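You operate a simulated robot arm through the tools that you are given. There is no shell and no other tool. Be economical: measure what you need, move in short steps, check, and stop when the job is done.

You are at the controls of a simulated two-armed robot. One attempt, no reset.

TASK
Sort out the white module, then clamp and test the purple one.
Fine: the white module's green lamp means the GOOD tray, a red lamp the fail tray; one test; the purple module stays under the red clamp. Where these are worked on the way, their far stop is far enough and under half their travel is too little: red clamp.

Only the result counts: the job must be done as asked and must still hold three seconds after the hand-in. Knocking over, shifting, dropping, spilling or breaking anything else fails it.

THE ROBOT
Two 7-joint arms with two-finger parallel grippers on one trunk, on a base that drives. Base frame: it is fixed to the floor where the robot stands at the start and does not move with it; the origin is under the middle of the robot, x ahead of it, y to its left, z up; the surface under the hand at the start is at about z = 880. Units: mm, degrees, N and s.
The left shoulder is at the start at [-73, 119, 866], the right one opposite. With the tool pointing down near the work surface each hand reaches from about 120 to 580 mm from the robot's upright axis, wherever it stands, measured 20 degrees to its own side. Places, roughly: inside of the fail tray [700, 0, 900]; inside of the good tray [600, 400, 900]; inside of the nest by the red clamp [400, 200, 900]; red clamp [500, 200, 1000]. Payload 3.43 kg a hand.
Tool frame (each hand has its own): the origin (TCP) lies between the finger pads and is the grasp point; the fingertips stand 30 mm ahead of it; z points along the fingers, y is the line along which they close. Largest opening 94 mm; finger width 28, thickness 10; the body of the gripper, 50 by 96 mm, starts 55 mm behind the TCP.
Orientation is that of the tool frame in the base frame, as a unit quaternion [x, y, z, w]. With the fingers straight down and closing along the base's y, the tool's x points along the base's -x, its y along +y and its z along -z.

THE INTERFACE
- The arms move only by the tool move_arm. It takes "left_steps", "right_steps" or both (then of equal length, played together; a hand with none holds still); each is a list of rows, each a list of 7 numbers: the shift along the tool's x, y, z in mm, then the turn, a rotation vector about the tool's x, y, z in degrees, then the closure in counts, from 0 (fully open) to 255 (shut). In form: [[dx, dy, dz, ax, ay, az, gripper], ...]. A call has 1 to 10 rows; each row shifts and turns the commanded pose from where the row before left it, along the tool's axes as they then stand. Each row takes 0.2 s and may step no farther than 50 mm and 8.6 degrees from the row before; otherwise, or with a gripper value out of range, the whole call is refused. Where a pose cannot be reached the arm comes as near as it can. A force on the tool above 40 N (or 10 N above the force at the start of the call, whichever is more), or a blocked arm, ends the call early, and 0.2 s more pass. Each finger travels about 153 mm/s and halts on what it meets, pressing with about 32 N; the grip force reading is that of the motor and also rises with nothing between the fingers. The clock runs only during rows and for 0.2 s after the last one: add rows that do not move to give the fingers time. The reply holds the time, the measured pose of the TCP, the force on the tool along the base axes, the opening and the grip force, in the units named above and with some noise, with the torque about the TCP (base axes, N m) and any sound that the robot's microphone picked up.
- Cameras (640 x 400 px; columns grow to the right, rows downward): "scene" is now at [29.2, 39.7, 1581.5]; the picture's right is [0.49, -0.87, 0.00], its down [-0.60, -0.34, -0.72] and it looks along [0.63, 0.35, -0.69] (base axes); focal length 251 px, centre (320, 200). "left" rides on the left gripper at [76, -14, -103] in its tool frame; the picture's right is [0.18, 0.98, 0.00], its down [-0.75, 0.14, -0.64] and it looks along [-0.63, 0.12, 0.77] (tool axes); focal length 243 px, centre (320, 200). "right" rides on the right gripper at [76, 14, -102] in its tool frame; the picture's right is [-0.18, 0.98, 0.00], its down [-0.75, -0.14, -0.64] and it looks along [-0.63, -0.12, 0.77] (tool axes); focal length 243 px, centre (320, 200). There is no depth. A picture from a camera that has moved, and an enlarged one, comes with that camera's place and axes in the base frame and with its lens.
- snapshot(camera): a new picture of that camera. It takes no simulated time.
- slide_trunk(by): slides the trunk up (or, below 0, down) by that many mm; the arms and the scene camera ride with it, the base frame stays. It gives what a move gives, with no picture.
- drive_base(legs): drives the robot by 1 to 6 legs, each [ahead, left, turn to the left] in mm, mm and degrees, along the robot's own axes; the way and the turn of a leg run together, so that a leg with both is an arc; at most 1500 mm and 180 degrees a leg. The arms and the cameras ride along, it lands a little off, and it stops where it bumps. It gives what a move gives.
- aim_head(pan, tilt): turns the head with the scene camera to pan (to the left, within 143 degrees either way) and tilt (down, from -29 to 69), counted from straight ahead of the robot. It gives what a move gives.
- enlarge(camera, box): a new picture of the part [left, top, right, bottom] of that camera's present view, enlarged. It takes no simulated time.
- finish_job(): hands the job in; it is judged then, once.

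Go step by step. Nothing tells you exact positions but the pictures and the camera data: compare them with the known pose of the tool, close in by small moves and look again before you grip or let go. The budget is 120 turns and 100 pictures, counting those below and the enlarged ones. Unless the task says otherwise, let go and move clear before handing in, and close with one line.

The tools are called after "Call:" by a JSON object that holds its "api" and its "payload". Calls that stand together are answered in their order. move_arm: Moves the arms, as the interface text tells. Its arguments: {"type":"object","properties":{"left_steps":{"type":"array","items":{"type":"array","items":{"type":"number"}}},"right_steps":{"type":"array","items":{"type":"array","items":{"type":"number"}}}},"required":[]} The other tools are called the same way: slide_trunk (by) slides the trunk up or down; drive_base (legs) drives the base; aim_head (pan, tilt) turns the head that bears the scene camera; snapshot (camera) takes a picture; enlarge (camera, box) takes an enlarged picture of a part of a camera's view; finish_job () hands the job in.

At the start:

```text
clock: 0.0
left_eef_pos: [232.3, 279.8, 1269.7]
left_tool_rot: [0.0, 1.0, -0.001, 0.001]
left_contact_force: [-0.5, 0.0, 1.4]
left_wrist_torque: [0.02, -0.01, 0.01]
left_gripper_width: 93.9
left_grasp_force: 0.1
right_eef_pos: [293.2, 46.4, 1169.4]
right_tool_rot: [0.0, 1.0, 0.0, 0.0]
right_contact_force: [0.0, 0.1, 0.5]
right_wrist_torque: [-0.02, -0.03, 0.03]
right_gripper_width: 94.1
right_grasp_force: 0.0
trunk travel left (down, up): [-289.0, 46.0]
robot x, y, heading: [-0.3, -1.4, -0.1]
head pan, tilt: [29.2, 43.7]
```

scene: 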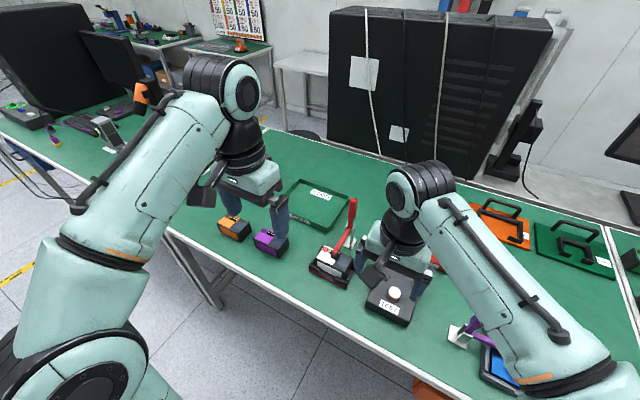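
right: 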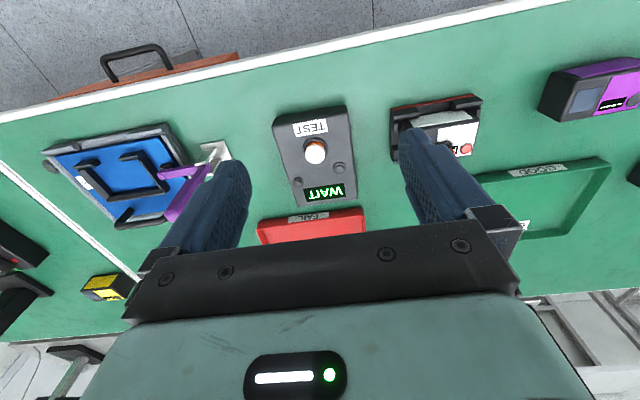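
left: 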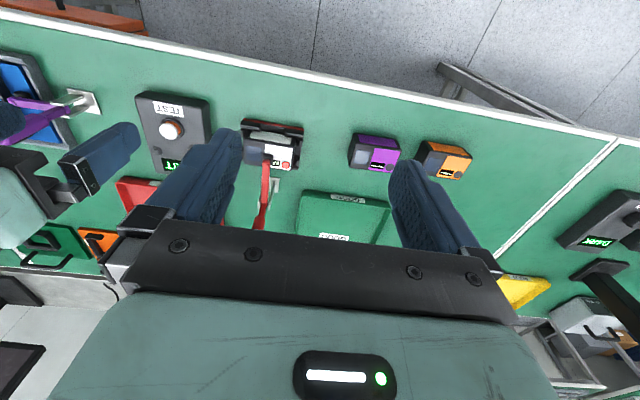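

The white module seems to sit in the nest under the red clamp, with the purple module to its left and the TEST box to its right. I'll look closer.

Call:
{"api": "enlarge", "payload": {"camera": "scene", "box": [200, 170, 440, 320]}}

Call:
{"api": "enlarge", "payload": {"camera": "left", "box": [120, 70, 480, 270]}}

Call:
{"api": "enlarge", "payload": {"camera": "right", "box": [260, 60, 640, 260]}}

```text
2.67 times, centred on (320, 245) of scene
camera zoom: at [29.2, 39.7, 1581.5], right [0.49, -0.87, 0.0], down [-0.6, -0.34, -0.72], along [0.63, 0.35, -0.69], focal length 669 px, centre (320, 80)
```

zoom: 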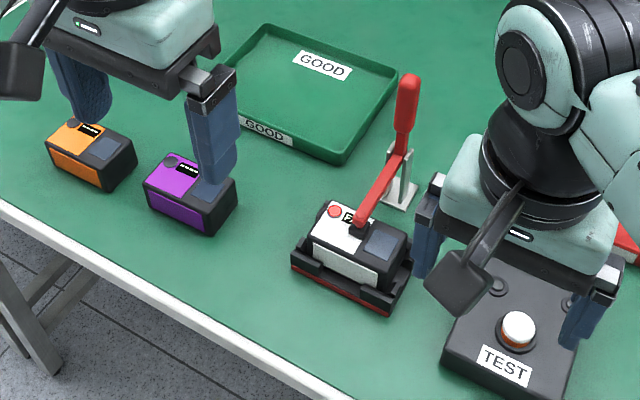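

```text
1.78 times, centred on (300, 170) of left
camera zoom: at [155.7, 266.3, 1372.4], right [-0.18, 0.98, 0.0], down [0.75, 0.14, 0.64], along [0.63, 0.12, -0.77], focal length 431 px, centre (356, 253)
```

zoom: 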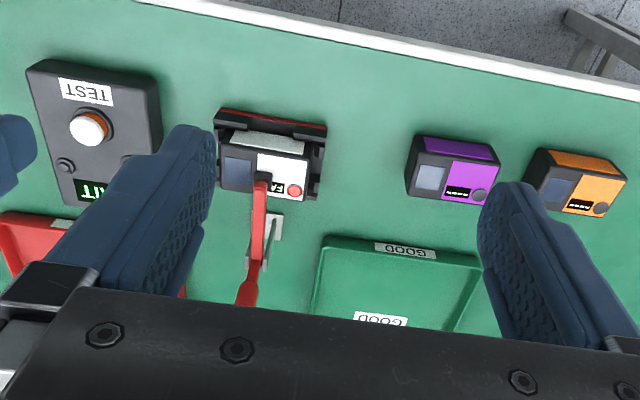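

```text
1.68 times, centred on (450, 160) of right
camera zoom: at [216.1, 61.8, 1272.7], right [0.18, 0.98, 0.0], down [0.75, -0.14, 0.64], along [0.63, -0.12, -0.77], focal length 409 px, centre (101, 267)
```

zoom: 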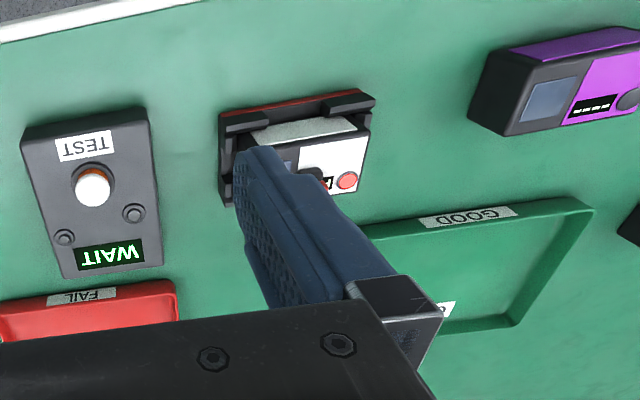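

White module shows a red lamp / "FA.." label; the clamp seems shut (handle upright, arm on the module). I clear the right arm sideways and raise the left to see better.

Call:
{"api": "move_arm", "payload": {"right_steps": [[0, -50, 0, 0, 0, 0, 0], [0, -50, 0, 0, 0, 0, 0], [0, -50, 0, 0, 0, 0, 0], [0, -50, 0, 0, 0, 0, 0]], "left_steps": [[0, 40, 0, 0, 0, 0, 0], [0, 40, 0, 0, 0, 0, 0], [40, 40, 0, 0, 0, 0, 0], [40, 0, 0, 0, 0, 0, 0]]}}

Call:
{"api": "aim_head", "payload": {"pan": 15, "tilt": 50}}

Call:
{"api": "snapshot", "payload": {"camera": "scene"}}

Call:
{"api": "snapshot", "payload": {"camera": "left"}}

```text
refused: row 3 steps farther than a row can; nothing moved
```

```text
clock: 0.8
left_eef_pos: [232.3, 279.5, 1271.2]
left_tool_rot: [0.0, 1.0, 0.0, 0.001]
left_contact_force: [0.4, 0.2, -0.4]
left_wrist_torque: [0.0, -0.01, 0.0]
left_gripper_width: 94.0
left_grasp_force: 0.1
right_eef_pos: [293.1, 47.5, 1170.1]
right_tool_rot: [0.0, 1.0, 0.0, 0.0]
right_contact_force: [0.4, -0.1, -0.2]
right_wrist_torque: [0.02, 0.0, 0.0]
right_gripper_width: 94.1
right_grasp_force: 0.1
trunk travel left (down, up): [-289.0, 46.0]
robot x, y, heading: [-1.7, 1.7, -0.1]
head pan, tilt: [15.0, 50.0]
```

```text
93 pictures are left
camera scene: at [31.7, 19.5, 1572.7], right [0.26, -0.97, 0.0], down [-0.74, -0.2, -0.64], along [0.62, 0.17, -0.77], focal length 251 px, centre (320, 200)
```

scene: 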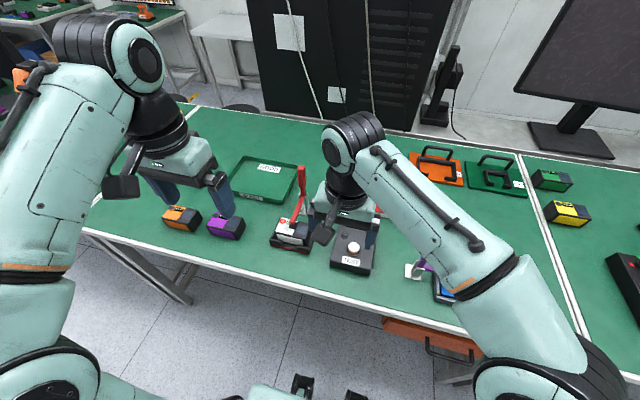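

```text
92 pictures are left
camera left: at [155.7, 266.3, 1372.4], right [-0.18, 0.98, 0.0], down [0.75, 0.14, 0.64], along [0.63, 0.12, -0.77], focal length 243 px, centre (320, 200)
```

left: 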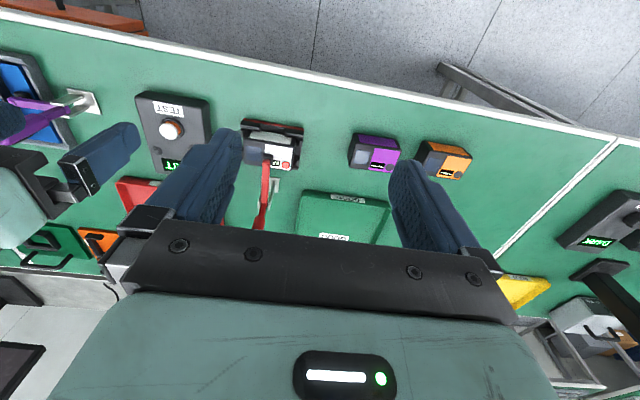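

The tray, clamp and TEST box are visible. I move both arms clear to view the clamp.

Call:
{"api": "move_arm", "payload": {"right_steps": [[0, -50, 0, 0, 0, 0, 0], [0, -50, 0, 0, 0, 0, 0], [0, -50, 0, 0, 0, 0, 0], [0, -50, 0, 0, 0, 0, 0]], "left_steps": [[0, 0, 40, 0, 0, -8, 0], [0, 0, 40, 0, 0, -8, 0], [0, 0, 0, 0, 0, -8, 0], [0, 0, 0, 0, 0, -8, 0]]}}

Call:
{"api": "snapshot", "payload": {"camera": "scene"}}

Call:
{"api": "enlarge", "payload": {"camera": "scene", "box": [220, 150, 400, 280]}}

Call:
{"api": "snapshot", "payload": {"camera": "left"}}

```text
clock: 1.8
left_eef_pos: [231.1, 278.8, 1191.3]
left_tool_rot: [-0.277, 0.961, -0.001, 0.0]
left_contact_force: [0.9, -0.5, -0.6]
left_wrist_torque: [0.04, -0.02, -0.01]
left_gripper_width: 93.8
left_grasp_force: 0.0
right_eef_pos: [296.0, -153.6, 1168.5]
right_tool_rot: [0.0, 1.0, 0.0, 0.0]
right_contact_force: [0.5, -0.3, 0.8]
right_wrist_torque: [0.03, -0.01, 0.0]
right_gripper_width: 94.1
right_grasp_force: 0.1
trunk travel left (down, up): [-289.0, 46.0]
robot x, y, heading: [-0.4, 1.1, 0.1]
head pan, tilt: [15.0, 50.0]
```

```text
91 pictures are left
camera scene: at [31.2, 18.4, 1572.7], right [0.26, -0.97, 0.0], down [-0.74, -0.2, -0.64], along [0.62, 0.17, -0.77], focal length 251 px, centre (320, 200)
```

scene: 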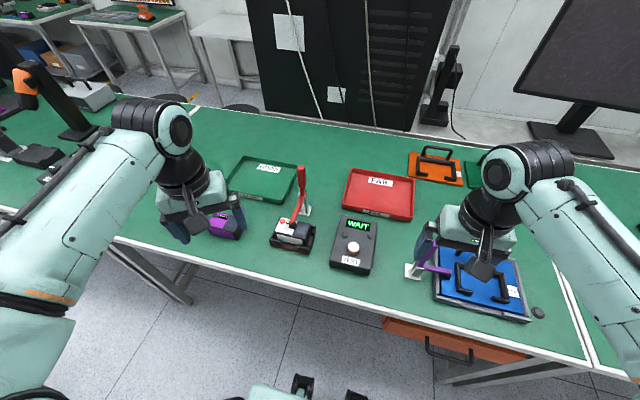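

```text
3.08 times, centred on (310, 215) of scene
camera zoom: at [31.2, 18.4, 1572.7], right [0.26, -0.97, 0.0], down [-0.74, -0.2, -0.64], along [0.62, 0.17, -0.77], focal length 772 px, centre (351, 154)
```

zoom: 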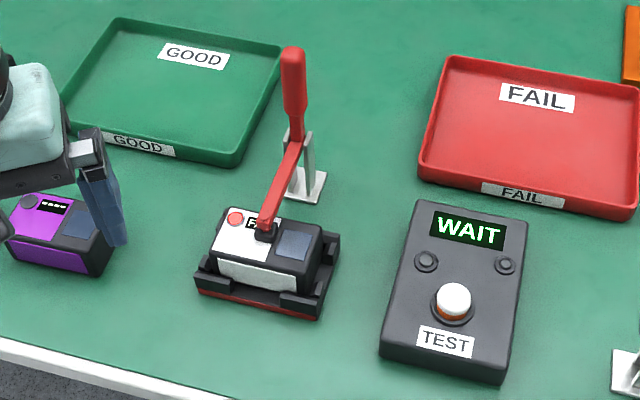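

```text
89 pictures are left
camera left: at [174.5, 227.1, 1293.7], right [-0.68, 0.73, 0.0], down [0.56, 0.52, 0.64], along [0.47, 0.44, -0.77], focal length 243 px, centre (320, 200)
```

left: 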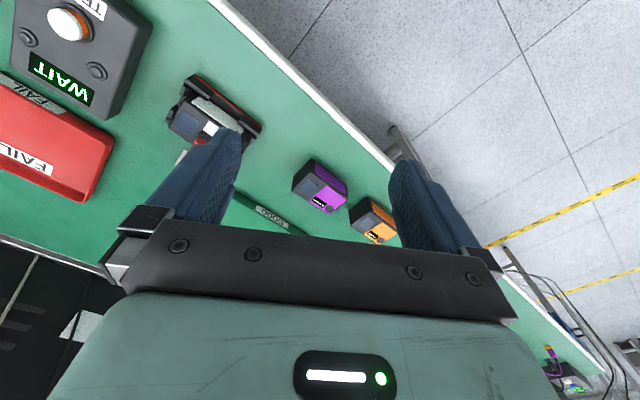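

Clamp pivot ≈ [525,212,965], handle upright to z≈1085, red FAIL tray spans x≈590–745. I'll need to drive closer; check the base front against the table.

Call:
{"api": "aim_head", "payload": {"pan": 0, "tilt": 69}}

Call:
{"api": "snapshot", "payload": {"camera": "scene"}}

```text
clock: 2.6
left_eef_pos: [232.5, 280.3, 1192.6]
left_tool_rot: [-0.276, 0.961, 0.001, -0.001]
left_contact_force: [0.2, 0.5, 0.8]
left_wrist_torque: [-0.02, 0.01, -0.03]
left_gripper_width: 94.0
left_grasp_force: 0.1
right_eef_pos: [295.4, -150.9, 1169.4]
right_tool_rot: [0.0, 1.0, 0.001, 0.0]
right_contact_force: [0.2, -0.6, 0.2]
right_wrist_torque: [0.01, 0.03, 0.0]
right_gripper_width: 93.9
right_grasp_force: 0.0
trunk travel left (down, up): [-289.0, 46.0]
robot x, y, heading: [-2.4, -0.8, 0.1]
head pan, tilt: [0.0, 68.8]
```

```text
88 pictures are left
camera scene: at [13.3, -0.5, 1550.8], right [0.0, -1.0, 0.0], down [-0.93, 0.0, -0.36], along [0.36, 0.0, -0.93], focal length 251 px, centre (320, 200)
```

scene: 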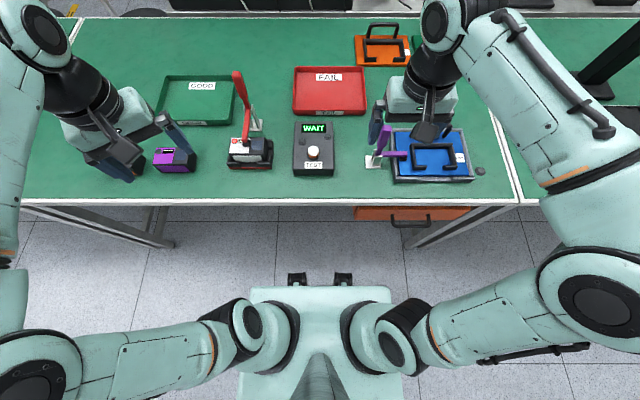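

The base nose is low and well short of the table edge (x≈265); driving ahead 130 mm is safe.

Call:
{"api": "drive_base", "payload": {"legs": [[130, 0, 0]]}}

Call:
{"api": "aim_head", "payload": {"pan": 20, "tilt": 58}}

Call:
{"api": "snapshot", "payload": {"camera": "scene"}}

Call:
{"api": "enlarge", "payload": {"camera": "scene", "box": [200, 120, 440, 270]}}

```text
clock: 3.9
left_eef_pos: [363.4, 278.8, 1192.3]
left_tool_rot: [-0.274, 0.962, 0.001, 0.0]
left_contact_force: [1.0, 0.0, 0.8]
left_wrist_torque: [0.01, 0.02, 0.01]
left_gripper_width: 94.0
left_grasp_force: 0.1
right_eef_pos: [426.4, -152.9, 1168.1]
right_tool_rot: [0.002, 1.0, 0.0, -0.001]
right_contact_force: [-0.7, 0.7, 0.0]
right_wrist_torque: [0.02, 0.01, 0.01]
right_gripper_width: 94.0
right_grasp_force: 0.1
trunk travel left (down, up): [-289.0, 46.0]
robot x, y, heading: [133.0, -0.5, -0.4]
head pan, tilt: [0.0, 68.8]
```

```text
clock: 4.7
left_eef_pos: [363.3, 279.2, 1192.8]
left_tool_rot: [-0.274, 0.962, 0.0, 0.0]
left_contact_force: [-0.1, 0.3, 0.5]
left_wrist_torque: [-0.01, -0.01, 0.0]
left_gripper_width: 94.1
left_grasp_force: 0.0
right_eef_pos: [426.7, -152.3, 1168.5]
right_tool_rot: [0.002, 1.0, 0.0, 0.0]
right_contact_force: [-0.8, -0.3, -0.7]
right_wrist_torque: [0.02, 0.0, -0.01]
right_gripper_width: 94.2
right_grasp_force: 0.0
trunk travel left (down, up): [-289.0, 46.0]
robot x, y, heading: [131.0, 3.8, -0.4]
head pan, tilt: [20.0, 58.0]
```

```text
87 pictures are left
camera scene: at [153.1, 22.7, 1562.5], right [0.34, -0.94, 0.0], down [-0.8, -0.29, -0.53], along [0.5, 0.18, -0.85], focal length 251 px, centre (320, 200)
```

scene: 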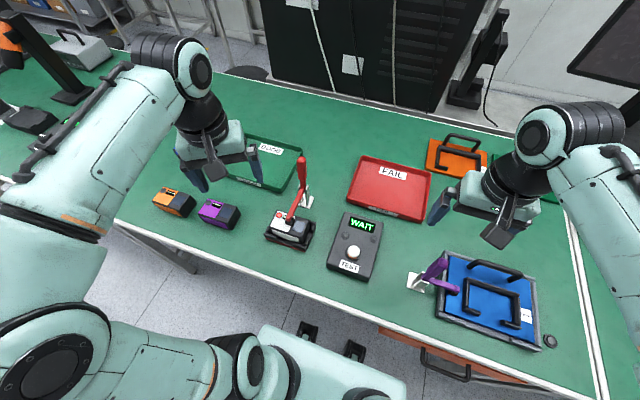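

```text
2.67 times, centred on (320, 195) of scene
camera zoom: at [153.1, 22.7, 1562.5], right [0.34, -0.94, 0.0], down [-0.8, -0.29, -0.53], along [0.5, 0.18, -0.85], focal length 669 px, centre (320, 213)
```

zoom: 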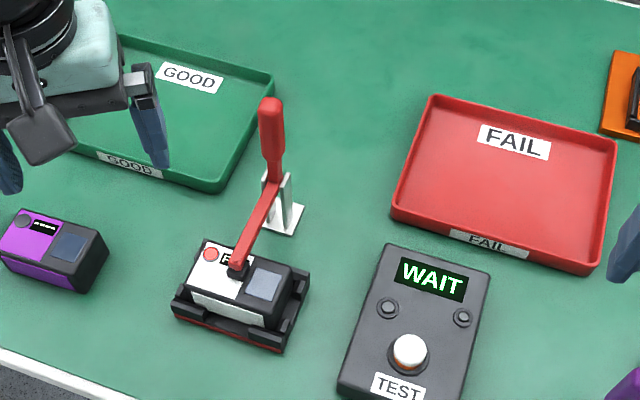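

Handle grip is about x 530, y 212, z 1000–1085. I straighten the left tool and bring it above the handle.

Call:
{"api": "move_arm", "payload": {"left_steps": [[0, 0, 0, 0, 0, 8, 0], [0, 0, 0, 0, 0, 8, 0], [0, 0, 0, 0, 0, 8, 0], [0, 0, 0, 0, 0, 8, 0], [-42, -17, 0, 0, 0, 0, 0], [-42, -17, 0, 0, 0, 0, 0], [-42, -17, 0, 0, 0, 0, 0], [-41, -16, 0, 0, 0, 0, 0], [0, 0, 30, 0, 0, 0, 0], [0, 0, 0, 0, 0, 0, 0]]}}

Call:
{"api": "snapshot", "payload": {"camera": "scene"}}

Call:
{"api": "snapshot", "payload": {"camera": "left"}}

```text
clock: 6.9
left_eef_pos: [529.7, 210.2, 1163.4]
left_tool_rot: [0.001, 1.0, 0.0, 0.0]
left_contact_force: [1.2, 0.6, 0.5]
left_wrist_torque: [0.0, 0.0, 0.02]
left_gripper_width: 93.9
left_grasp_force: 0.0
right_eef_pos: [426.6, -152.4, 1168.7]
right_tool_rot: [0.001, 1.0, 0.0, -0.001]
right_contact_force: [0.1, -0.3, 0.5]
right_wrist_torque: [-0.02, 0.01, 0.02]
right_gripper_width: 93.9
right_grasp_force: 0.0
trunk travel left (down, up): [-289.0, 46.0]
robot x, y, heading: [128.3, 0.6, -0.2]
head pan, tilt: [20.0, 58.0]
```

```text
85 pictures are left
camera scene: at [154.1, 22.5, 1562.5], right [0.34, -0.94, 0.0], down [-0.8, -0.29, -0.53], along [0.5, 0.18, -0.85], focal length 251 px, centre (320, 200)
```

scene: 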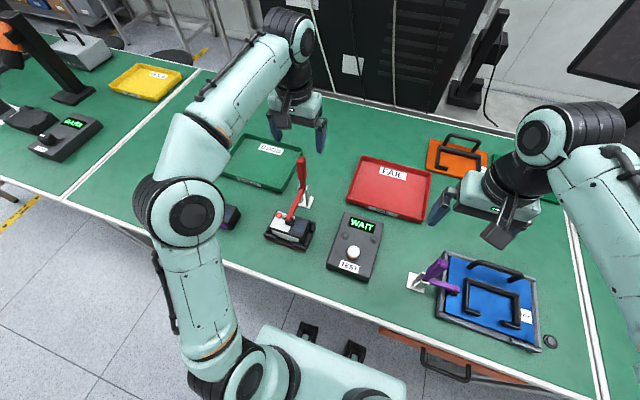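

```text
84 pictures are left
camera left: at [454.7, 197.1, 1264.6], right [-0.18, 0.98, 0.0], down [0.75, 0.14, 0.64], along [0.63, 0.12, -0.77], focal length 243 px, centre (320, 200)
```

left: 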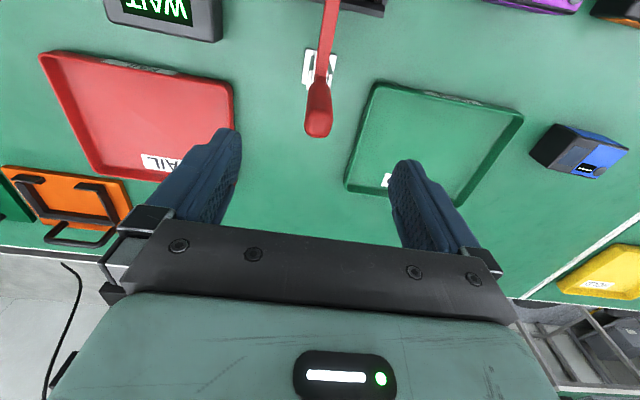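

The left camera confirms the grip top at about [528,210]. Descend and grip the handle.

Call:
{"api": "move_arm", "payload": {"left_steps": [[0, 0, 36, 0, 0, 0, 0], [0, 0, 36, 0, 0, 0, 0], [0, 0, 36, 0, 0, 0, 0], [0, 0, 0, 0, 0, 0, 0], [0, 0, 0, 0, 0, 0, 255], [0, 0, 0, 0, 0, 0, 255], [0, 0, 0, 0, 0, 0, 255]]}}

Call:
{"api": "snapshot", "payload": {"camera": "left"}}

Call:
{"api": "enlarge", "payload": {"camera": "scene", "box": [200, 90, 440, 240]}}

```text
clock: 8.5
left_eef_pos: [531.3, 209.9, 1054.4]
left_tool_rot: [0.001, 1.0, 0.0, -0.001]
left_contact_force: [-1.4, -8.9, -5.5]
left_wrist_torque: [0.01, -0.24, 0.1]
left_gripper_width: 26.3
left_grasp_force: 44.4
right_eef_pos: [425.9, -153.8, 1166.7]
right_tool_rot: [0.002, 1.0, 0.001, 0.0]
right_contact_force: [-0.9, 0.5, -0.1]
right_wrist_torque: [0.0, 0.03, 0.0]
right_gripper_width: 94.0
right_grasp_force: 0.1
trunk travel left (down, up): [-289.0, 46.0]
robot x, y, heading: [129.3, -2.8, -0.3]
head pan, tilt: [20.0, 58.0]
```

```text
83 pictures are left
camera left: at [455.2, 195.8, 1155.3], right [-0.18, 0.98, 0.0], down [0.75, 0.14, 0.64], along [0.63, 0.12, -0.77], focal length 243 px, centre (320, 200)
```

left: 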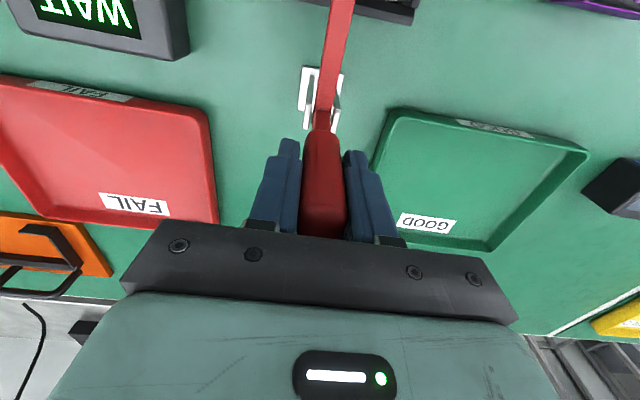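

```text
2.67 times, centred on (320, 165) of scene
camera zoom: at [153.6, 21.4, 1562.5], right [0.34, -0.94, 0.0], down [-0.8, -0.29, -0.53], along [0.5, 0.18, -0.85], focal length 669 px, centre (320, 293)
```

zoom: 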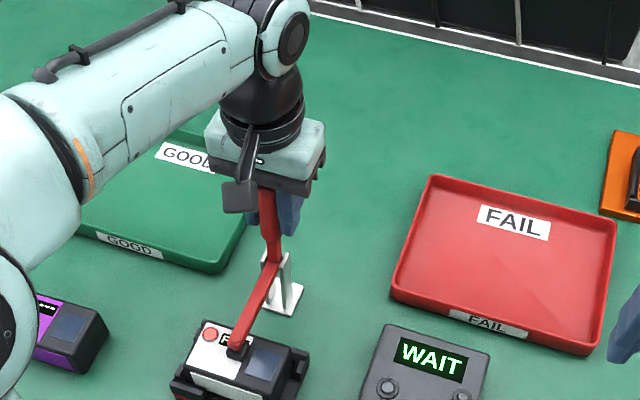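

Handle gripped; I swing it back along the arc about the pivot [525, 963], first 20°.

Call:
{"api": "move_arm", "payload": {"left_steps": [[-7.9, 0, 1, 0, 0, 0, 255], [-7.8, 0, 1.5, 0, 0, 0, 255], [-7.6, 0, 2.3, 0, 0, 0, 255], [-7.4, 0, 2.9, 0, 0, 0, 255]]}}

Call:
{"api": "enlarge", "payload": {"camera": "scene", "box": [200, 90, 440, 240]}}

```text
clock: 9.5
left_eef_pos: [561.4, 209.0, 1048.3]
left_tool_rot: [0.002, 1.0, 0.0, 0.002]
left_contact_force: [-9.7, -12.4, 14.8]
left_wrist_torque: [0.1, 1.3, 0.17]
left_gripper_width: 26.3
left_grasp_force: 44.9
right_eef_pos: [425.2, -155.5, 1170.2]
right_tool_rot: [0.003, 1.0, 0.001, 0.002]
right_contact_force: [0.9, 0.6, -0.6]
right_wrist_torque: [0.0, -0.01, 0.02]
right_gripper_width: 94.0
right_grasp_force: 0.1
trunk travel left (down, up): [-289.0, 46.0]
robot x, y, heading: [130.4, 0.4, -0.3]
head pan, tilt: [20.0, 58.0]
```

```text
2.67 times, centred on (320, 165) of scene
camera zoom: at [151.3, 20.2, 1562.7], right [0.34, -0.94, 0.0], down [-0.8, -0.29, -0.53], along [0.5, 0.18, -0.85], focal length 669 px, centre (320, 293)
```

zoom: 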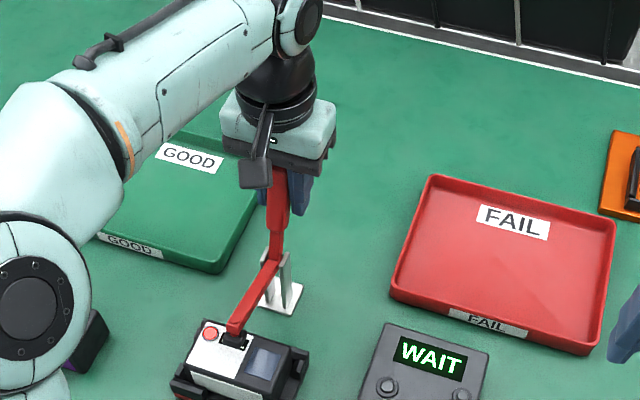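

The arm is lifting off the module. Continue the arc.

Call:
{"api": "move_arm", "payload": {"left_steps": [[-7.2, 0, 3.3, 0, 0, 0, 255], [-6.8, 0, 3.9, 0, 0, 0, 255], [-6.4, 0, 4.5, 0, 0, 0, 255], [-5.9, 0, 5.1, 0, 0, 0, 255], [-5.4, 0, 5.6, 0, 0, 0, 255], [-5, 0, 6, 0, 0, 0, 255]]}}

Call:
{"api": "enlarge", "payload": {"camera": "scene", "box": [200, 90, 440, 240]}}

```text
clock: 10.9
left_eef_pos: [599.1, 210.2, 1018.6]
left_tool_rot: [0.002, 1.0, 0.002, 0.002]
left_contact_force: [8.4, -10.5, 25.1]
left_wrist_torque: [-0.1, 1.39, 0.38]
left_gripper_width: 26.5
left_grasp_force: 45.4
right_eef_pos: [426.4, -154.3, 1169.2]
right_tool_rot: [0.002, 1.0, 0.001, 0.0]
right_contact_force: [0.6, 0.7, 0.5]
right_wrist_torque: [0.01, -0.02, 0.05]
right_gripper_width: 94.1
right_grasp_force: 0.1
trunk travel left (down, up): [-289.0, 46.0]
robot x, y, heading: [129.2, -0.6, -0.3]
head pan, tilt: [20.0, 58.0]
```

```text
2.67 times, centred on (320, 165) of scene
camera zoom: at [153.3, 20.3, 1562.6], right [0.34, -0.94, 0.0], down [-0.8, -0.29, -0.53], along [0.5, 0.18, -0.85], focal length 669 px, centre (320, 293)
```

zoom: 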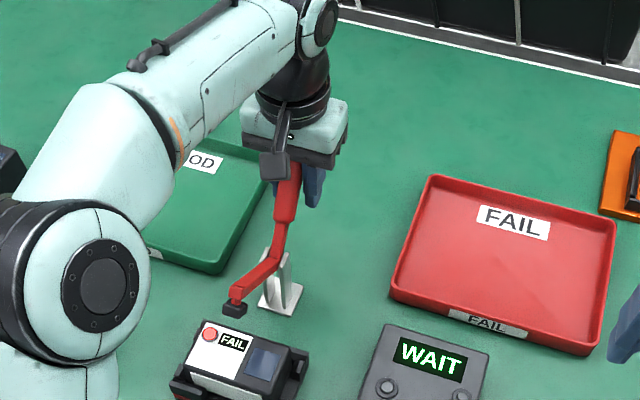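

"FAIL" is confirmed on the white module. Continue swinging the handle toward its open stop.

Call:
{"api": "move_arm", "payload": {"left_steps": [[-5.4, 0, 8, 0, 0, 0, 255], [-4.5, 0, 8.5, 0, 0, 0, 255], [-3.6, 0, 8.9, 0, 0, 0, 255], [-2.6, 0, 9.3, 0, 0, 0, 255], [-1.7, 0, 9.5, 0, 0, 0, 255], [-0.7, 0, 9.6, 0, 0, 0, 255]]}}

Call:
{"api": "enlarge", "payload": {"camera": "scene", "box": [200, 90, 440, 240]}}

```text
clock: 11.8
left_eef_pos: [614.5, 209.4, 997.4]
left_tool_rot: [0.002, 1.0, -0.001, 0.005]
left_contact_force: [5.3, -6.1, 7.3]
left_wrist_torque: [0.5, 0.4, 0.36]
left_gripper_width: 26.5
left_grasp_force: 45.1
right_eef_pos: [427.4, -152.1, 1167.5]
right_tool_rot: [0.001, 1.0, 0.0, 0.001]
right_contact_force: [0.0, -0.8, 0.2]
right_wrist_torque: [-0.03, -0.04, 0.02]
right_gripper_width: 94.1
right_grasp_force: 0.1
trunk travel left (down, up): [-289.0, 46.0]
robot x, y, heading: [130.9, 2.5, -0.1]
head pan, tilt: [20.0, 58.0]
stopped in row 4 (left hand): the force on the tool passed its limit at 46 N (the readings are from after the stop); the commanded pose is now the measured one
```

```text
2.67 times, centred on (320, 165) of scene
camera zoom: at [153.2, 22.2, 1562.1], right [0.34, -0.94, 0.0], down [-0.8, -0.29, -0.53], along [0.5, 0.18, -0.85], focal length 669 px, centre (320, 293)
```

zoom: 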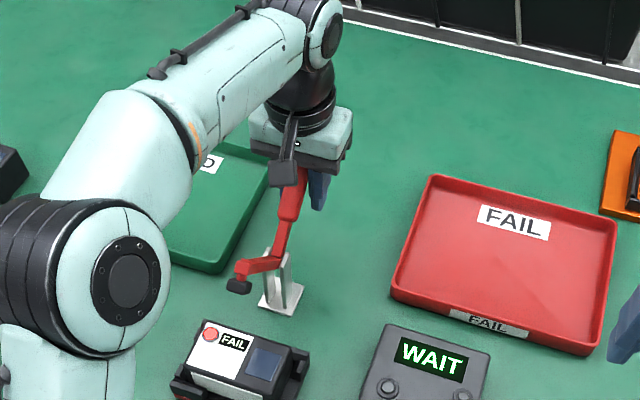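

Handle at roughly 69°, stopped by force; I test a bit further to see whether this is the stop.

Call:
{"api": "move_arm", "payload": {"left_steps": [[-1.5, 0, 3.5, 0, 0, 0, 255], [-1.5, 0, 4.5, 0, 0, 0, 255], [-1.3, 0, 4.6, 0, 0, 0, 255], [-1, 0, 4.7, 0, 0, 0, 255]]}}

Call:
{"api": "enlarge", "payload": {"camera": "scene", "box": [200, 90, 440, 240]}}

```text
clock: 12.8
left_eef_pos: [622.6, 209.2, 980.1]
left_tool_rot: [0.001, 1.0, -0.001, 0.007]
left_contact_force: [28.3, -4.8, 27.4]
left_wrist_torque: [0.12, 2.19, 0.33]
left_gripper_width: 26.2
left_grasp_force: 45.0
right_eef_pos: [429.2, -153.7, 1168.2]
right_tool_rot: [0.001, 1.0, 0.002, -0.001]
right_contact_force: [-0.2, 0.9, -0.1]
right_wrist_torque: [-0.01, 0.04, -0.01]
right_gripper_width: 94.1
right_grasp_force: 0.0
trunk travel left (down, up): [-289.0, 46.0]
robot x, y, heading: [129.4, -4.2, -0.1]
head pan, tilt: [20.0, 58.0]
```

```text
2.67 times, centred on (320, 165) of scene
camera zoom: at [156.6, 21.0, 1562.6], right [0.34, -0.94, 0.0], down [-0.8, -0.29, -0.53], along [0.5, 0.18, -0.85], focal length 669 px, centre (320, 293)
```

zoom: 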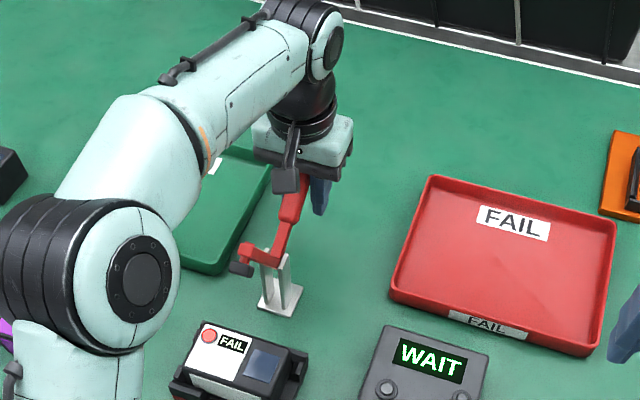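

Handle ~80° over. A little further straight down.

Call:
{"api": "move_arm", "payload": {"left_steps": [[-1, 0, 5, 0, 0, 0, 255], [-0.5, 0, 5, 0, 0, 0, 255], [0, 0, 5, 0, 0, 0, 255]]}}

Call:
{"api": "enlarge", "payload": {"camera": "scene", "box": [200, 90, 440, 240]}}

```text
clock: 13.6
left_eef_pos: [626.3, 209.7, 964.4]
left_tool_rot: [0.0, 1.0, 0.0, 0.007]
left_contact_force: [33.2, -6.4, 19.7]
left_wrist_torque: [0.23, 1.97, 0.24]
left_gripper_width: 26.5
left_grasp_force: 45.3
right_eef_pos: [428.6, -153.2, 1168.3]
right_tool_rot: [0.002, 1.0, 0.001, -0.001]
right_contact_force: [-0.1, -0.3, 0.6]
right_wrist_torque: [-0.02, 0.02, -0.03]
right_gripper_width: 93.9
right_grasp_force: 0.0
trunk travel left (down, up): [-289.0, 46.0]
robot x, y, heading: [133.0, 1.7, -0.0]
head pan, tilt: [20.0, 58.0]
```

```text
2.67 times, centred on (320, 165) of scene
camera zoom: at [157.4, 21.1, 1562.4], right [0.34, -0.94, 0.0], down [-0.8, -0.29, -0.53], along [0.5, 0.18, -0.85], focal length 669 px, centre (320, 293)
```

zoom: 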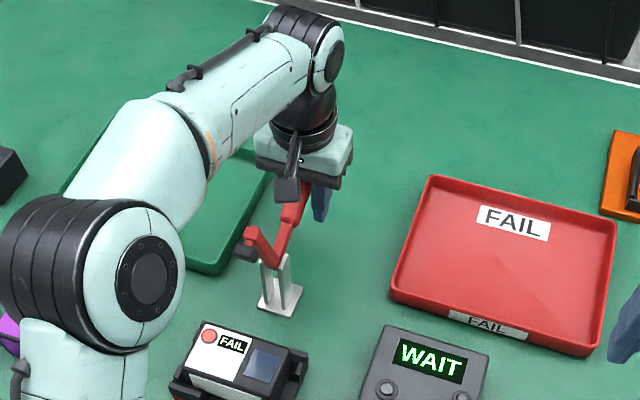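

Still moving; relieve x slightly and go a little more to find the stop.

Call:
{"api": "move_arm", "payload": {"left_steps": [[-4, 0, 3, 0, 0, 0, 255], [-1, 0, 5, 0, 0, 0, 255], [0, 0, 5, 0, 0, 0, 255]]}}

Call:
{"api": "snapshot", "payload": {"camera": "left"}}

Call:
{"api": "enlarge", "payload": {"camera": "scene", "box": [240, 130, 360, 230]}}

```text
clock: 14.3
left_eef_pos: [625.2, 208.6, 949.9]
left_tool_rot: [0.001, 1.0, 0.0, 0.003]
left_contact_force: [17.2, -7.5, 13.6]
left_wrist_torque: [0.14, 1.77, 0.36]
left_gripper_width: 26.4
left_grasp_force: 44.7
right_eef_pos: [428.2, -154.3, 1167.6]
right_tool_rot: [0.001, 1.0, 0.0, 0.0]
right_contact_force: [0.4, 0.2, -0.5]
right_wrist_torque: [0.02, 0.0, 0.0]
right_gripper_width: 93.9
right_grasp_force: 0.2
trunk travel left (down, up): [-289.0, 46.0]
robot x, y, heading: [131.0, -0.4, 0.0]
head pan, tilt: [20.0, 58.0]
```

```text
76 pictures are left
camera left: at [549.6, 195.7, 1051.1], right [-0.18, 0.98, 0.0], down [0.75, 0.14, 0.65], along [0.64, 0.12, -0.76], focal length 243 px, centre (320, 200)
```

left: 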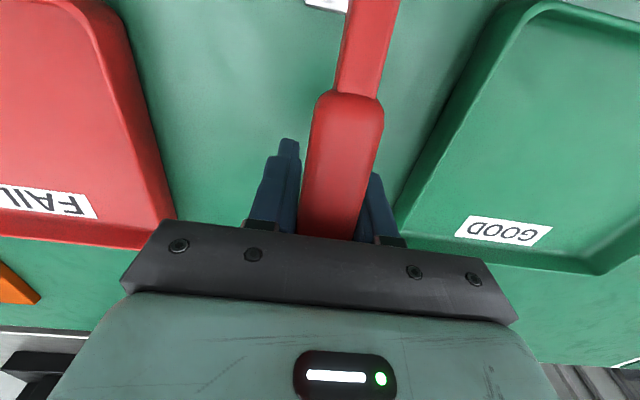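

```text
4.00 times, centred on (300, 180) of scene
camera zoom: at [155.5, 21.0, 1562.5], right [0.34, -0.94, 0.0], down [-0.8, -0.29, -0.53], along [0.5, 0.18, -0.85], focal length 1003 px, centre (400, 280)
```

zoom: 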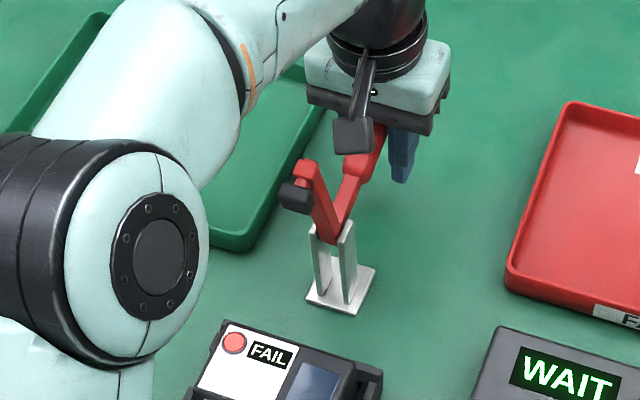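

The arm is nearly upright, so the clamp is open well clear of the module. I release and lift straight up.

Call:
{"api": "move_arm", "payload": {"left_steps": [[0, 0, 0, 0, 0, 0, 120], [0, 0, 0, 0, 0, 0, 60], [0, 0, 0, 0, 0, 0, 60], [0, 0, -25, 0, 0, 0, 60], [0, 0, -50, 0, 0, 0, 60], [0, 0, -50, 0, 0, 0, 60], [0, 0, -50, 0, 0, 0, 60]]}}

Call:
{"api": "enlarge", "payload": {"camera": "scene", "box": [200, 110, 440, 260]}}

```text
clock: 15.9
left_eef_pos: [618.0, 210.9, 1123.3]
left_tool_rot: [0.002, 1.0, -0.001, 0.002]
left_contact_force: [-0.4, -0.3, 0.0]
left_wrist_torque: [-0.01, -0.01, -0.01]
left_gripper_width: 71.6
left_grasp_force: 0.0
left hand out of reach, approached as far as the arm can: row 7
right_eef_pos: [427.4, -152.5, 1169.7]
right_tool_rot: [0.002, 1.0, -0.001, 0.0]
right_contact_force: [1.1, -0.9, 0.7]
right_wrist_torque: [0.03, 0.0, -0.01]
right_gripper_width: 93.8
right_grasp_force: 0.0
trunk travel left (down, up): [-289.0, 46.0]
robot x, y, heading: [130.2, 1.0, -0.4]
head pan, tilt: [20.0, 58.0]
```

```text
2.67 times, centred on (320, 185) of scene
camera zoom: at [153.7, 22.6, 1562.7], right [0.34, -0.94, 0.0], down [-0.8, -0.29, -0.53], along [0.5, 0.18, -0.85], focal length 669 px, centre (320, 240)
```

zoom: 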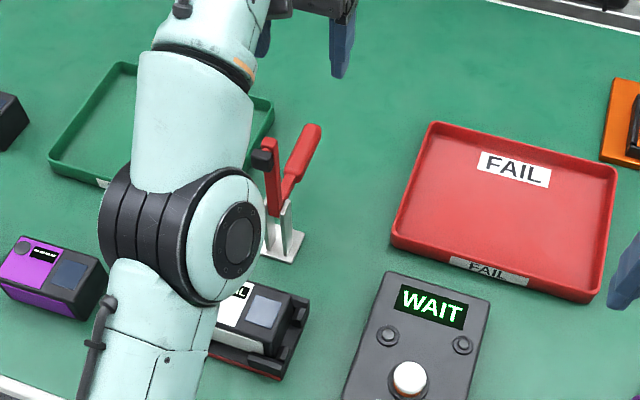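

The clamp stays open. I move the left hand around the raised arm to above the nest.

Call:
{"api": "move_arm", "payload": {"left_steps": [[10, 45, -10, 0, 0, 0, 0], [10, 45, -10, 0, 0, 0, 0], [48, 0, 0, 0, 0, 0, 0], [48, 0, 0, 0, 0, 0, 0], [48, 0, 0, 0, 0, 0, 0], [48, 0, 0, 0, 0, 0, 0], [0, -45, 0, 0, 0, 0, 0], [0, -45, 0, 0, 0, 0, 0], [0, 0, 0, 0, 0, 0, 0]]}}

Call:
{"api": "move_arm", "payload": {"left_steps": [[0, 0, 0, 0, 0, -8.4, 0], [0, 0, 0, 0, 0, -8.4, 0], [0, 0, 0, 0, 0, -8.4, 0], [0, 0, 0, 0, 0, -8.4, 0], [0, 0, 0, 0, 0, -8.4, 0], [0, 0, 0, 0, 0, -8.4, 0], [0, 0, 0, 0, 0, -8.4, 0], [0, 0, 0, 0, 0, -8.4, 0], [0, 0, 0, 0, 0, -8.4, 0], [0, 0, 0, 0, 0, -8.4, 0]]}}

Call:
{"api": "snapshot", "payload": {"camera": "left"}}

Call:
{"api": "snapshot", "payload": {"camera": "scene"}}

```text
clock: 17.9
left_eef_pos: [402.3, 199.5, 1138.4]
left_tool_rot: [0.001, 1.0, -0.001, 0.003]
left_contact_force: [0.2, -0.2, 0.1]
left_wrist_torque: [-0.02, 0.0, -0.01]
left_gripper_width: 94.2
left_grasp_force: 0.1
left hand out of reach, approached as far as the arm can: row 2
right_eef_pos: [426.5, -152.3, 1168.3]
right_tool_rot: [0.002, 1.0, 0.0, 0.0]
right_contact_force: [-0.2, -0.9, 0.4]
right_wrist_torque: [-0.03, 0.01, -0.01]
right_gripper_width: 93.8
right_grasp_force: 0.0
trunk travel left (down, up): [-289.0, 46.0]
robot x, y, heading: [128.7, -2.4, -0.2]
head pan, tilt: [20.0, 58.0]
```

```text
clock: 20.1
left_eef_pos: [405.1, 200.8, 1139.8]
left_tool_rot: [-0.67, 0.742, -0.003, 0.003]
left_contact_force: [-0.2, -0.1, 0.9]
left_wrist_torque: [-0.03, -0.01, 0.0]
left_gripper_width: 94.1
left_grasp_force: 0.2
right_eef_pos: [426.0, -152.6, 1169.3]
right_tool_rot: [0.002, 1.0, -0.001, 0.0]
right_contact_force: [-0.2, 0.2, -0.4]
right_wrist_torque: [0.01, 0.0, -0.01]
right_gripper_width: 93.8
right_grasp_force: 0.1
trunk travel left (down, up): [-289.0, 46.0]
robot x, y, heading: [132.4, 0.5, -0.1]
head pan, tilt: [20.0, 58.0]
```

```text
73 pictures are left
camera left: at [410.7, 123.8, 1240.8], right [-1.0, -0.08, -0.01], down [-0.07, 0.76, 0.64], along [-0.05, 0.64, -0.77], focal length 243 px, centre (320, 200)
```

left: 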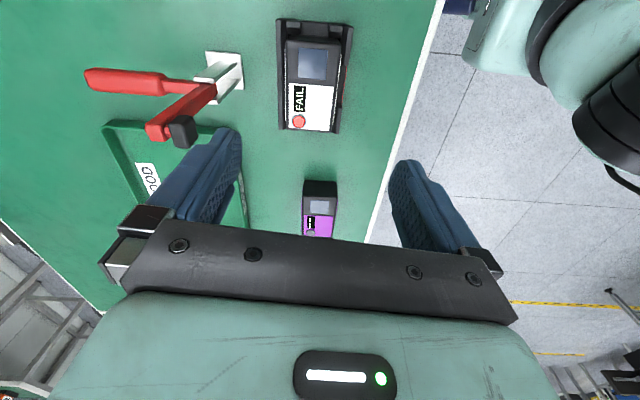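

```text
72 pictures are left
camera scene: at [153.6, 22.8, 1562.5], right [0.34, -0.94, 0.0], down [-0.8, -0.29, -0.53], along [0.5, 0.18, -0.85], focal length 251 px, centre (320, 200)
```

scene: 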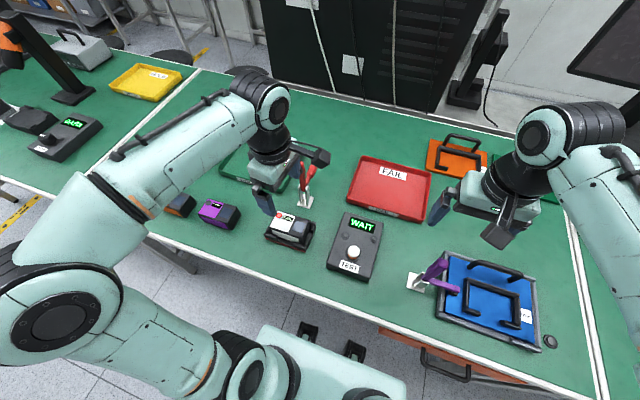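

Module top is about x 386–444, y 163–256, z≈943. I finish the 90° turn and look closely at the nest walls.

Call:
{"api": "move_arm", "payload": {"left_steps": [[0, 0, 0, 0, 0, -5.9, 0], [-8, -11, 0, 0, 0, 0, 0], [0, 0, 45, 0, 0, 0, 0], [0, 0, 0, 0, 0, 0, 0]]}}

Call:
{"api": "enlarge", "payload": {"camera": "left", "box": [200, 0, 440, 150]}}

Call:
{"api": "enlarge", "payload": {"camera": "scene", "box": [200, 170, 360, 270]}}

```text
clock: 21.1
left_eef_pos: [417.5, 209.4, 1092.7]
left_tool_rot: [-0.706, 0.708, -0.003, 0.002]
left_contact_force: [0.1, -0.1, 0.5]
left_wrist_torque: [-0.01, -0.02, -0.02]
left_gripper_width: 94.1
left_grasp_force: 0.0
right_eef_pos: [425.4, -153.8, 1169.0]
right_tool_rot: [0.001, 1.0, 0.0, 0.0]
right_contact_force: [0.1, 0.4, 0.2]
right_wrist_torque: [0.01, 0.01, -0.01]
right_gripper_width: 93.8
right_grasp_force: 0.0
trunk travel left (down, up): [-289.0, 46.0]
robot x, y, heading: [133.1, 2.6, -0.3]
head pan, tilt: [20.0, 58.0]
```

```text
2.67 times, centred on (320, 75) of left
camera zoom: at [430.7, 133.7, 1194.3], right [-0.98, -0.18, -0.01], down [-0.14, 0.75, 0.64], along [-0.11, 0.63, -0.77], focal length 647 px, centre (320, 533)
```

zoom: 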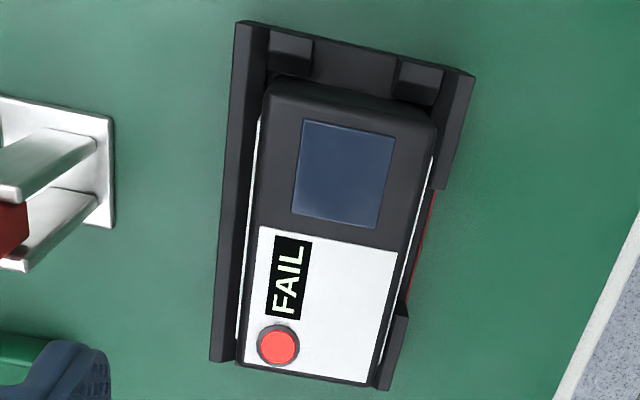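

```text
4.00 times, centred on (280, 220) of scene
camera zoom: at [153.5, 22.7, 1562.5], right [0.34, -0.94, 0.0], down [-0.8, -0.29, -0.53], along [0.5, 0.18, -0.85], focal length 1003 px, centre (480, 120)
```

zoom: 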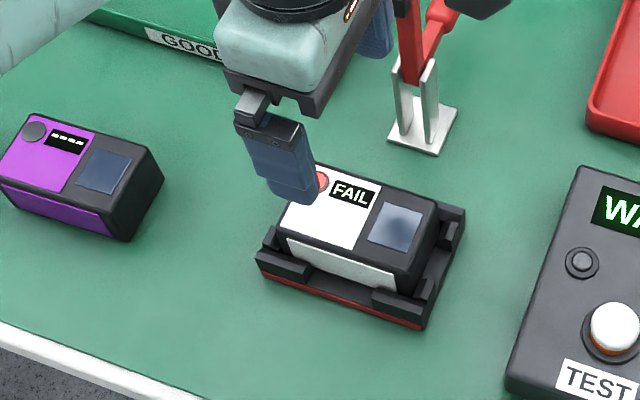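

Nest walls are low; the module stands well above. Lower to z≈985 and check alignment.

Call:
{"api": "move_arm", "payload": {"left_steps": [[0, 2, 45, 0, 0, 0, 0], [0, 0, 45, 0, 0, 0, 0], [0, 0, 17, 0, 0, 0, 0], [0, 0, 0, 0, 0, 0, 0]]}}

Call:
{"api": "snapshot", "payload": {"camera": "left"}}

Call:
{"api": "enlarge", "payload": {"camera": "scene", "box": [200, 170, 360, 270]}}

```text
clock: 22.1
left_eef_pos: [415.4, 205.6, 984.6]
left_tool_rot: [-0.706, 0.708, -0.004, 0.002]
left_contact_force: [-0.1, 0.0, 0.0]
left_wrist_torque: [0.02, -0.03, -0.01]
left_gripper_width: 94.2
left_grasp_force: 0.1
right_eef_pos: [425.6, -153.6, 1168.6]
right_tool_rot: [0.001, 1.0, 0.001, 0.0]
right_contact_force: [-0.1, 0.7, -0.3]
right_wrist_torque: [-0.03, 0.01, 0.0]
right_gripper_width: 94.4
right_grasp_force: 0.1
trunk travel left (down, up): [-289.0, 46.0]
robot x, y, heading: [129.9, -1.1, -0.4]
head pan, tilt: [20.0, 58.0]
```

```text
69 pictures are left
camera left: at [428.9, 131.0, 1087.0], right [-0.98, -0.18, -0.01], down [-0.14, 0.75, 0.64], along [-0.11, 0.63, -0.77], focal length 243 px, centre (320, 200)
```

left: 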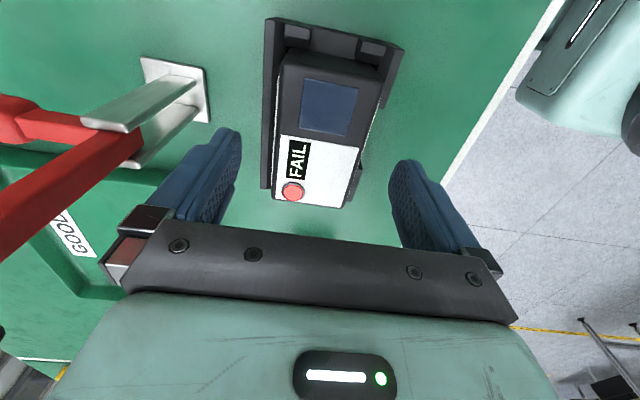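

```text
4.00 times, centred on (280, 220) of scene
camera zoom: at [153.5, 22.8, 1562.5], right [0.34, -0.94, 0.0], down [-0.8, -0.29, -0.53], along [0.5, 0.18, -0.85], focal length 1003 px, centre (480, 120)
```

zoom: 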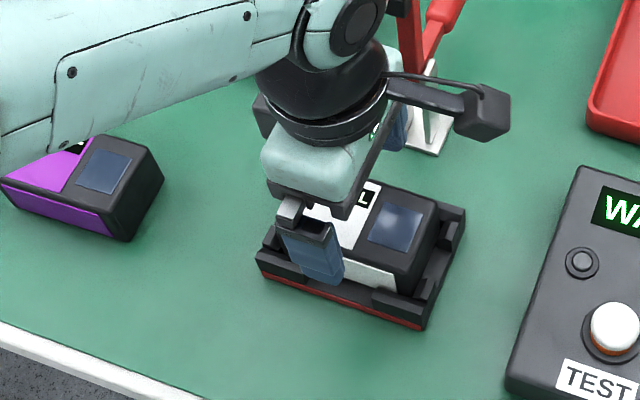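

Aligned. Descend to z≈950 and close.

Call:
{"api": "move_arm", "payload": {"left_steps": [[0, 0, 18, 0, 0, 0, 0], [0, 0, 18, 0, 0, 0, 0], [0, 0, 0, 0, 0, 0, 0], [0, 0, 0, 0, 0, 0, 255], [0, 0, 0, 0, 0, 0, 255], [0, 0, 0, 0, 0, 0, 255]]}}

Call:
{"api": "snapshot", "payload": {"camera": "left"}}

Call:
{"api": "enlarge", "payload": {"camera": "scene", "box": [200, 170, 360, 270]}}

```text
clock: 23.6
left_eef_pos: [414.9, 208.7, 950.6]
left_tool_rot: [-0.706, 0.708, -0.003, 0.003]
left_contact_force: [-0.4, -0.8, 0.0]
left_wrist_torque: [0.0, -0.02, 0.01]
left_gripper_width: 59.5
left_grasp_force: 32.2
right_eef_pos: [425.4, -152.3, 1168.8]
right_tool_rot: [0.001, 1.0, 0.0, -0.001]
right_contact_force: [-0.6, 0.7, -0.3]
right_wrist_torque: [0.01, -0.04, -0.01]
right_gripper_width: 94.0
right_grasp_force: 0.1
trunk travel left (down, up): [-289.0, 46.0]
robot x, y, heading: [128.9, 0.3, -0.3]
head pan, tilt: [20.0, 58.0]
```

```text
67 pictures are left
camera left: at [428.7, 133.0, 1051.7], right [-0.98, -0.18, -0.01], down [-0.14, 0.75, 0.64], along [-0.11, 0.63, -0.77], focal length 243 px, centre (320, 200)
```

left: 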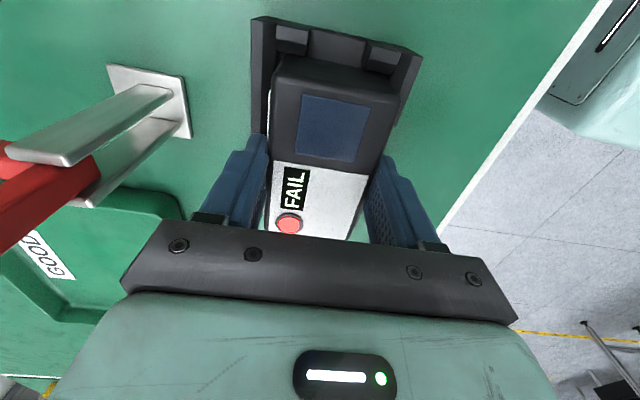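

```text
4.00 times, centred on (280, 220) of scene
camera zoom: at [153.6, 22.8, 1562.5], right [0.34, -0.94, 0.0], down [-0.8, -0.29, -0.53], along [0.5, 0.18, -0.85], focal length 1003 px, centre (480, 120)
```

zoom: 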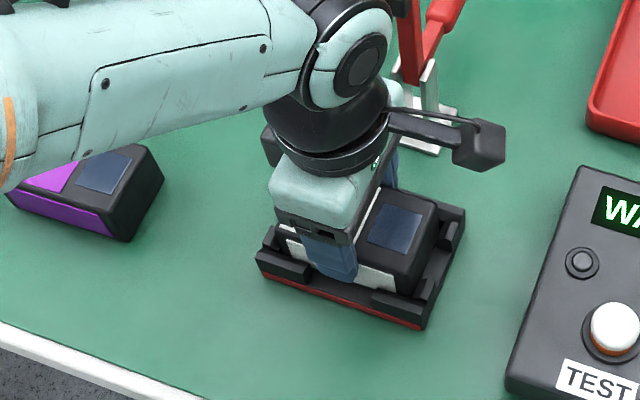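

Firm grip at 59.5 mm. Lift straight up.

Call:
{"api": "move_arm", "payload": {"left_steps": [[0, 0, -10, 0, 0, 0, 255], [0, 0, -20, 0, 0, 0, 255], [0, 0, -40, 0, 0, 0, 255], [0, 0, -40, 0, 0, 0, 255], [0, 0, -40, 0, 0, 0, 255], [0, 0, -20, 0, 0, 0, 255]]}}

Call:
{"api": "snapshot", "payload": {"camera": "scene"}}

Call:
{"api": "snapshot", "payload": {"camera": "left"}}

```text
clock: 24.9
left_eef_pos: [414.9, 209.6, 1121.7]
left_tool_rot: [-0.706, 0.708, -0.003, 0.003]
left_contact_force: [-0.7, 0.2, -1.7]
left_wrist_torque: [0.03, -0.01, 0.01]
left_gripper_width: 59.8
left_grasp_force: 31.7
right_eef_pos: [426.4, -151.9, 1167.5]
right_tool_rot: [0.001, 1.0, 0.001, 0.0]
right_contact_force: [0.2, 0.1, 0.3]
right_wrist_torque: [0.01, -0.01, 0.01]
right_gripper_width: 94.2
right_grasp_force: 0.1
trunk travel left (down, up): [-289.0, 46.0]
robot x, y, heading: [130.5, 1.2, -0.1]
head pan, tilt: [20.0, 58.0]
```

```text
65 pictures are left
camera scene: at [153.7, 22.8, 1562.5], right [0.34, -0.94, 0.0], down [-0.8, -0.29, -0.53], along [0.5, 0.18, -0.85], focal length 251 px, centre (320, 200)
```

scene: 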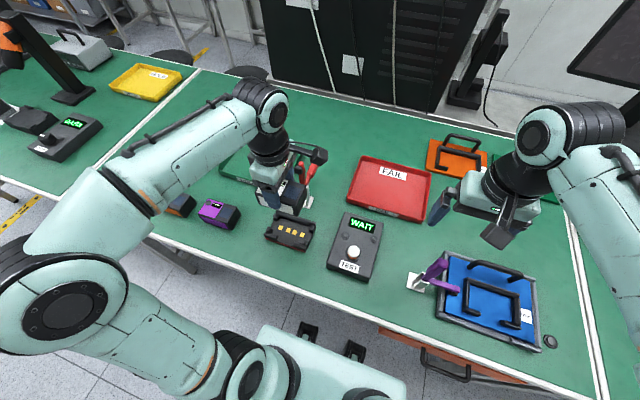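

```text
64 pictures are left
camera left: at [428.1, 133.6, 1223.1], right [-0.98, -0.18, -0.01], down [-0.14, 0.75, 0.64], along [-0.11, 0.63, -0.77], focal length 243 px, centre (320, 200)
```

left: 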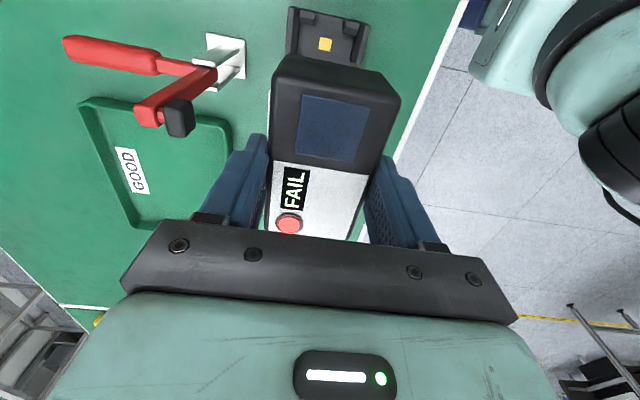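

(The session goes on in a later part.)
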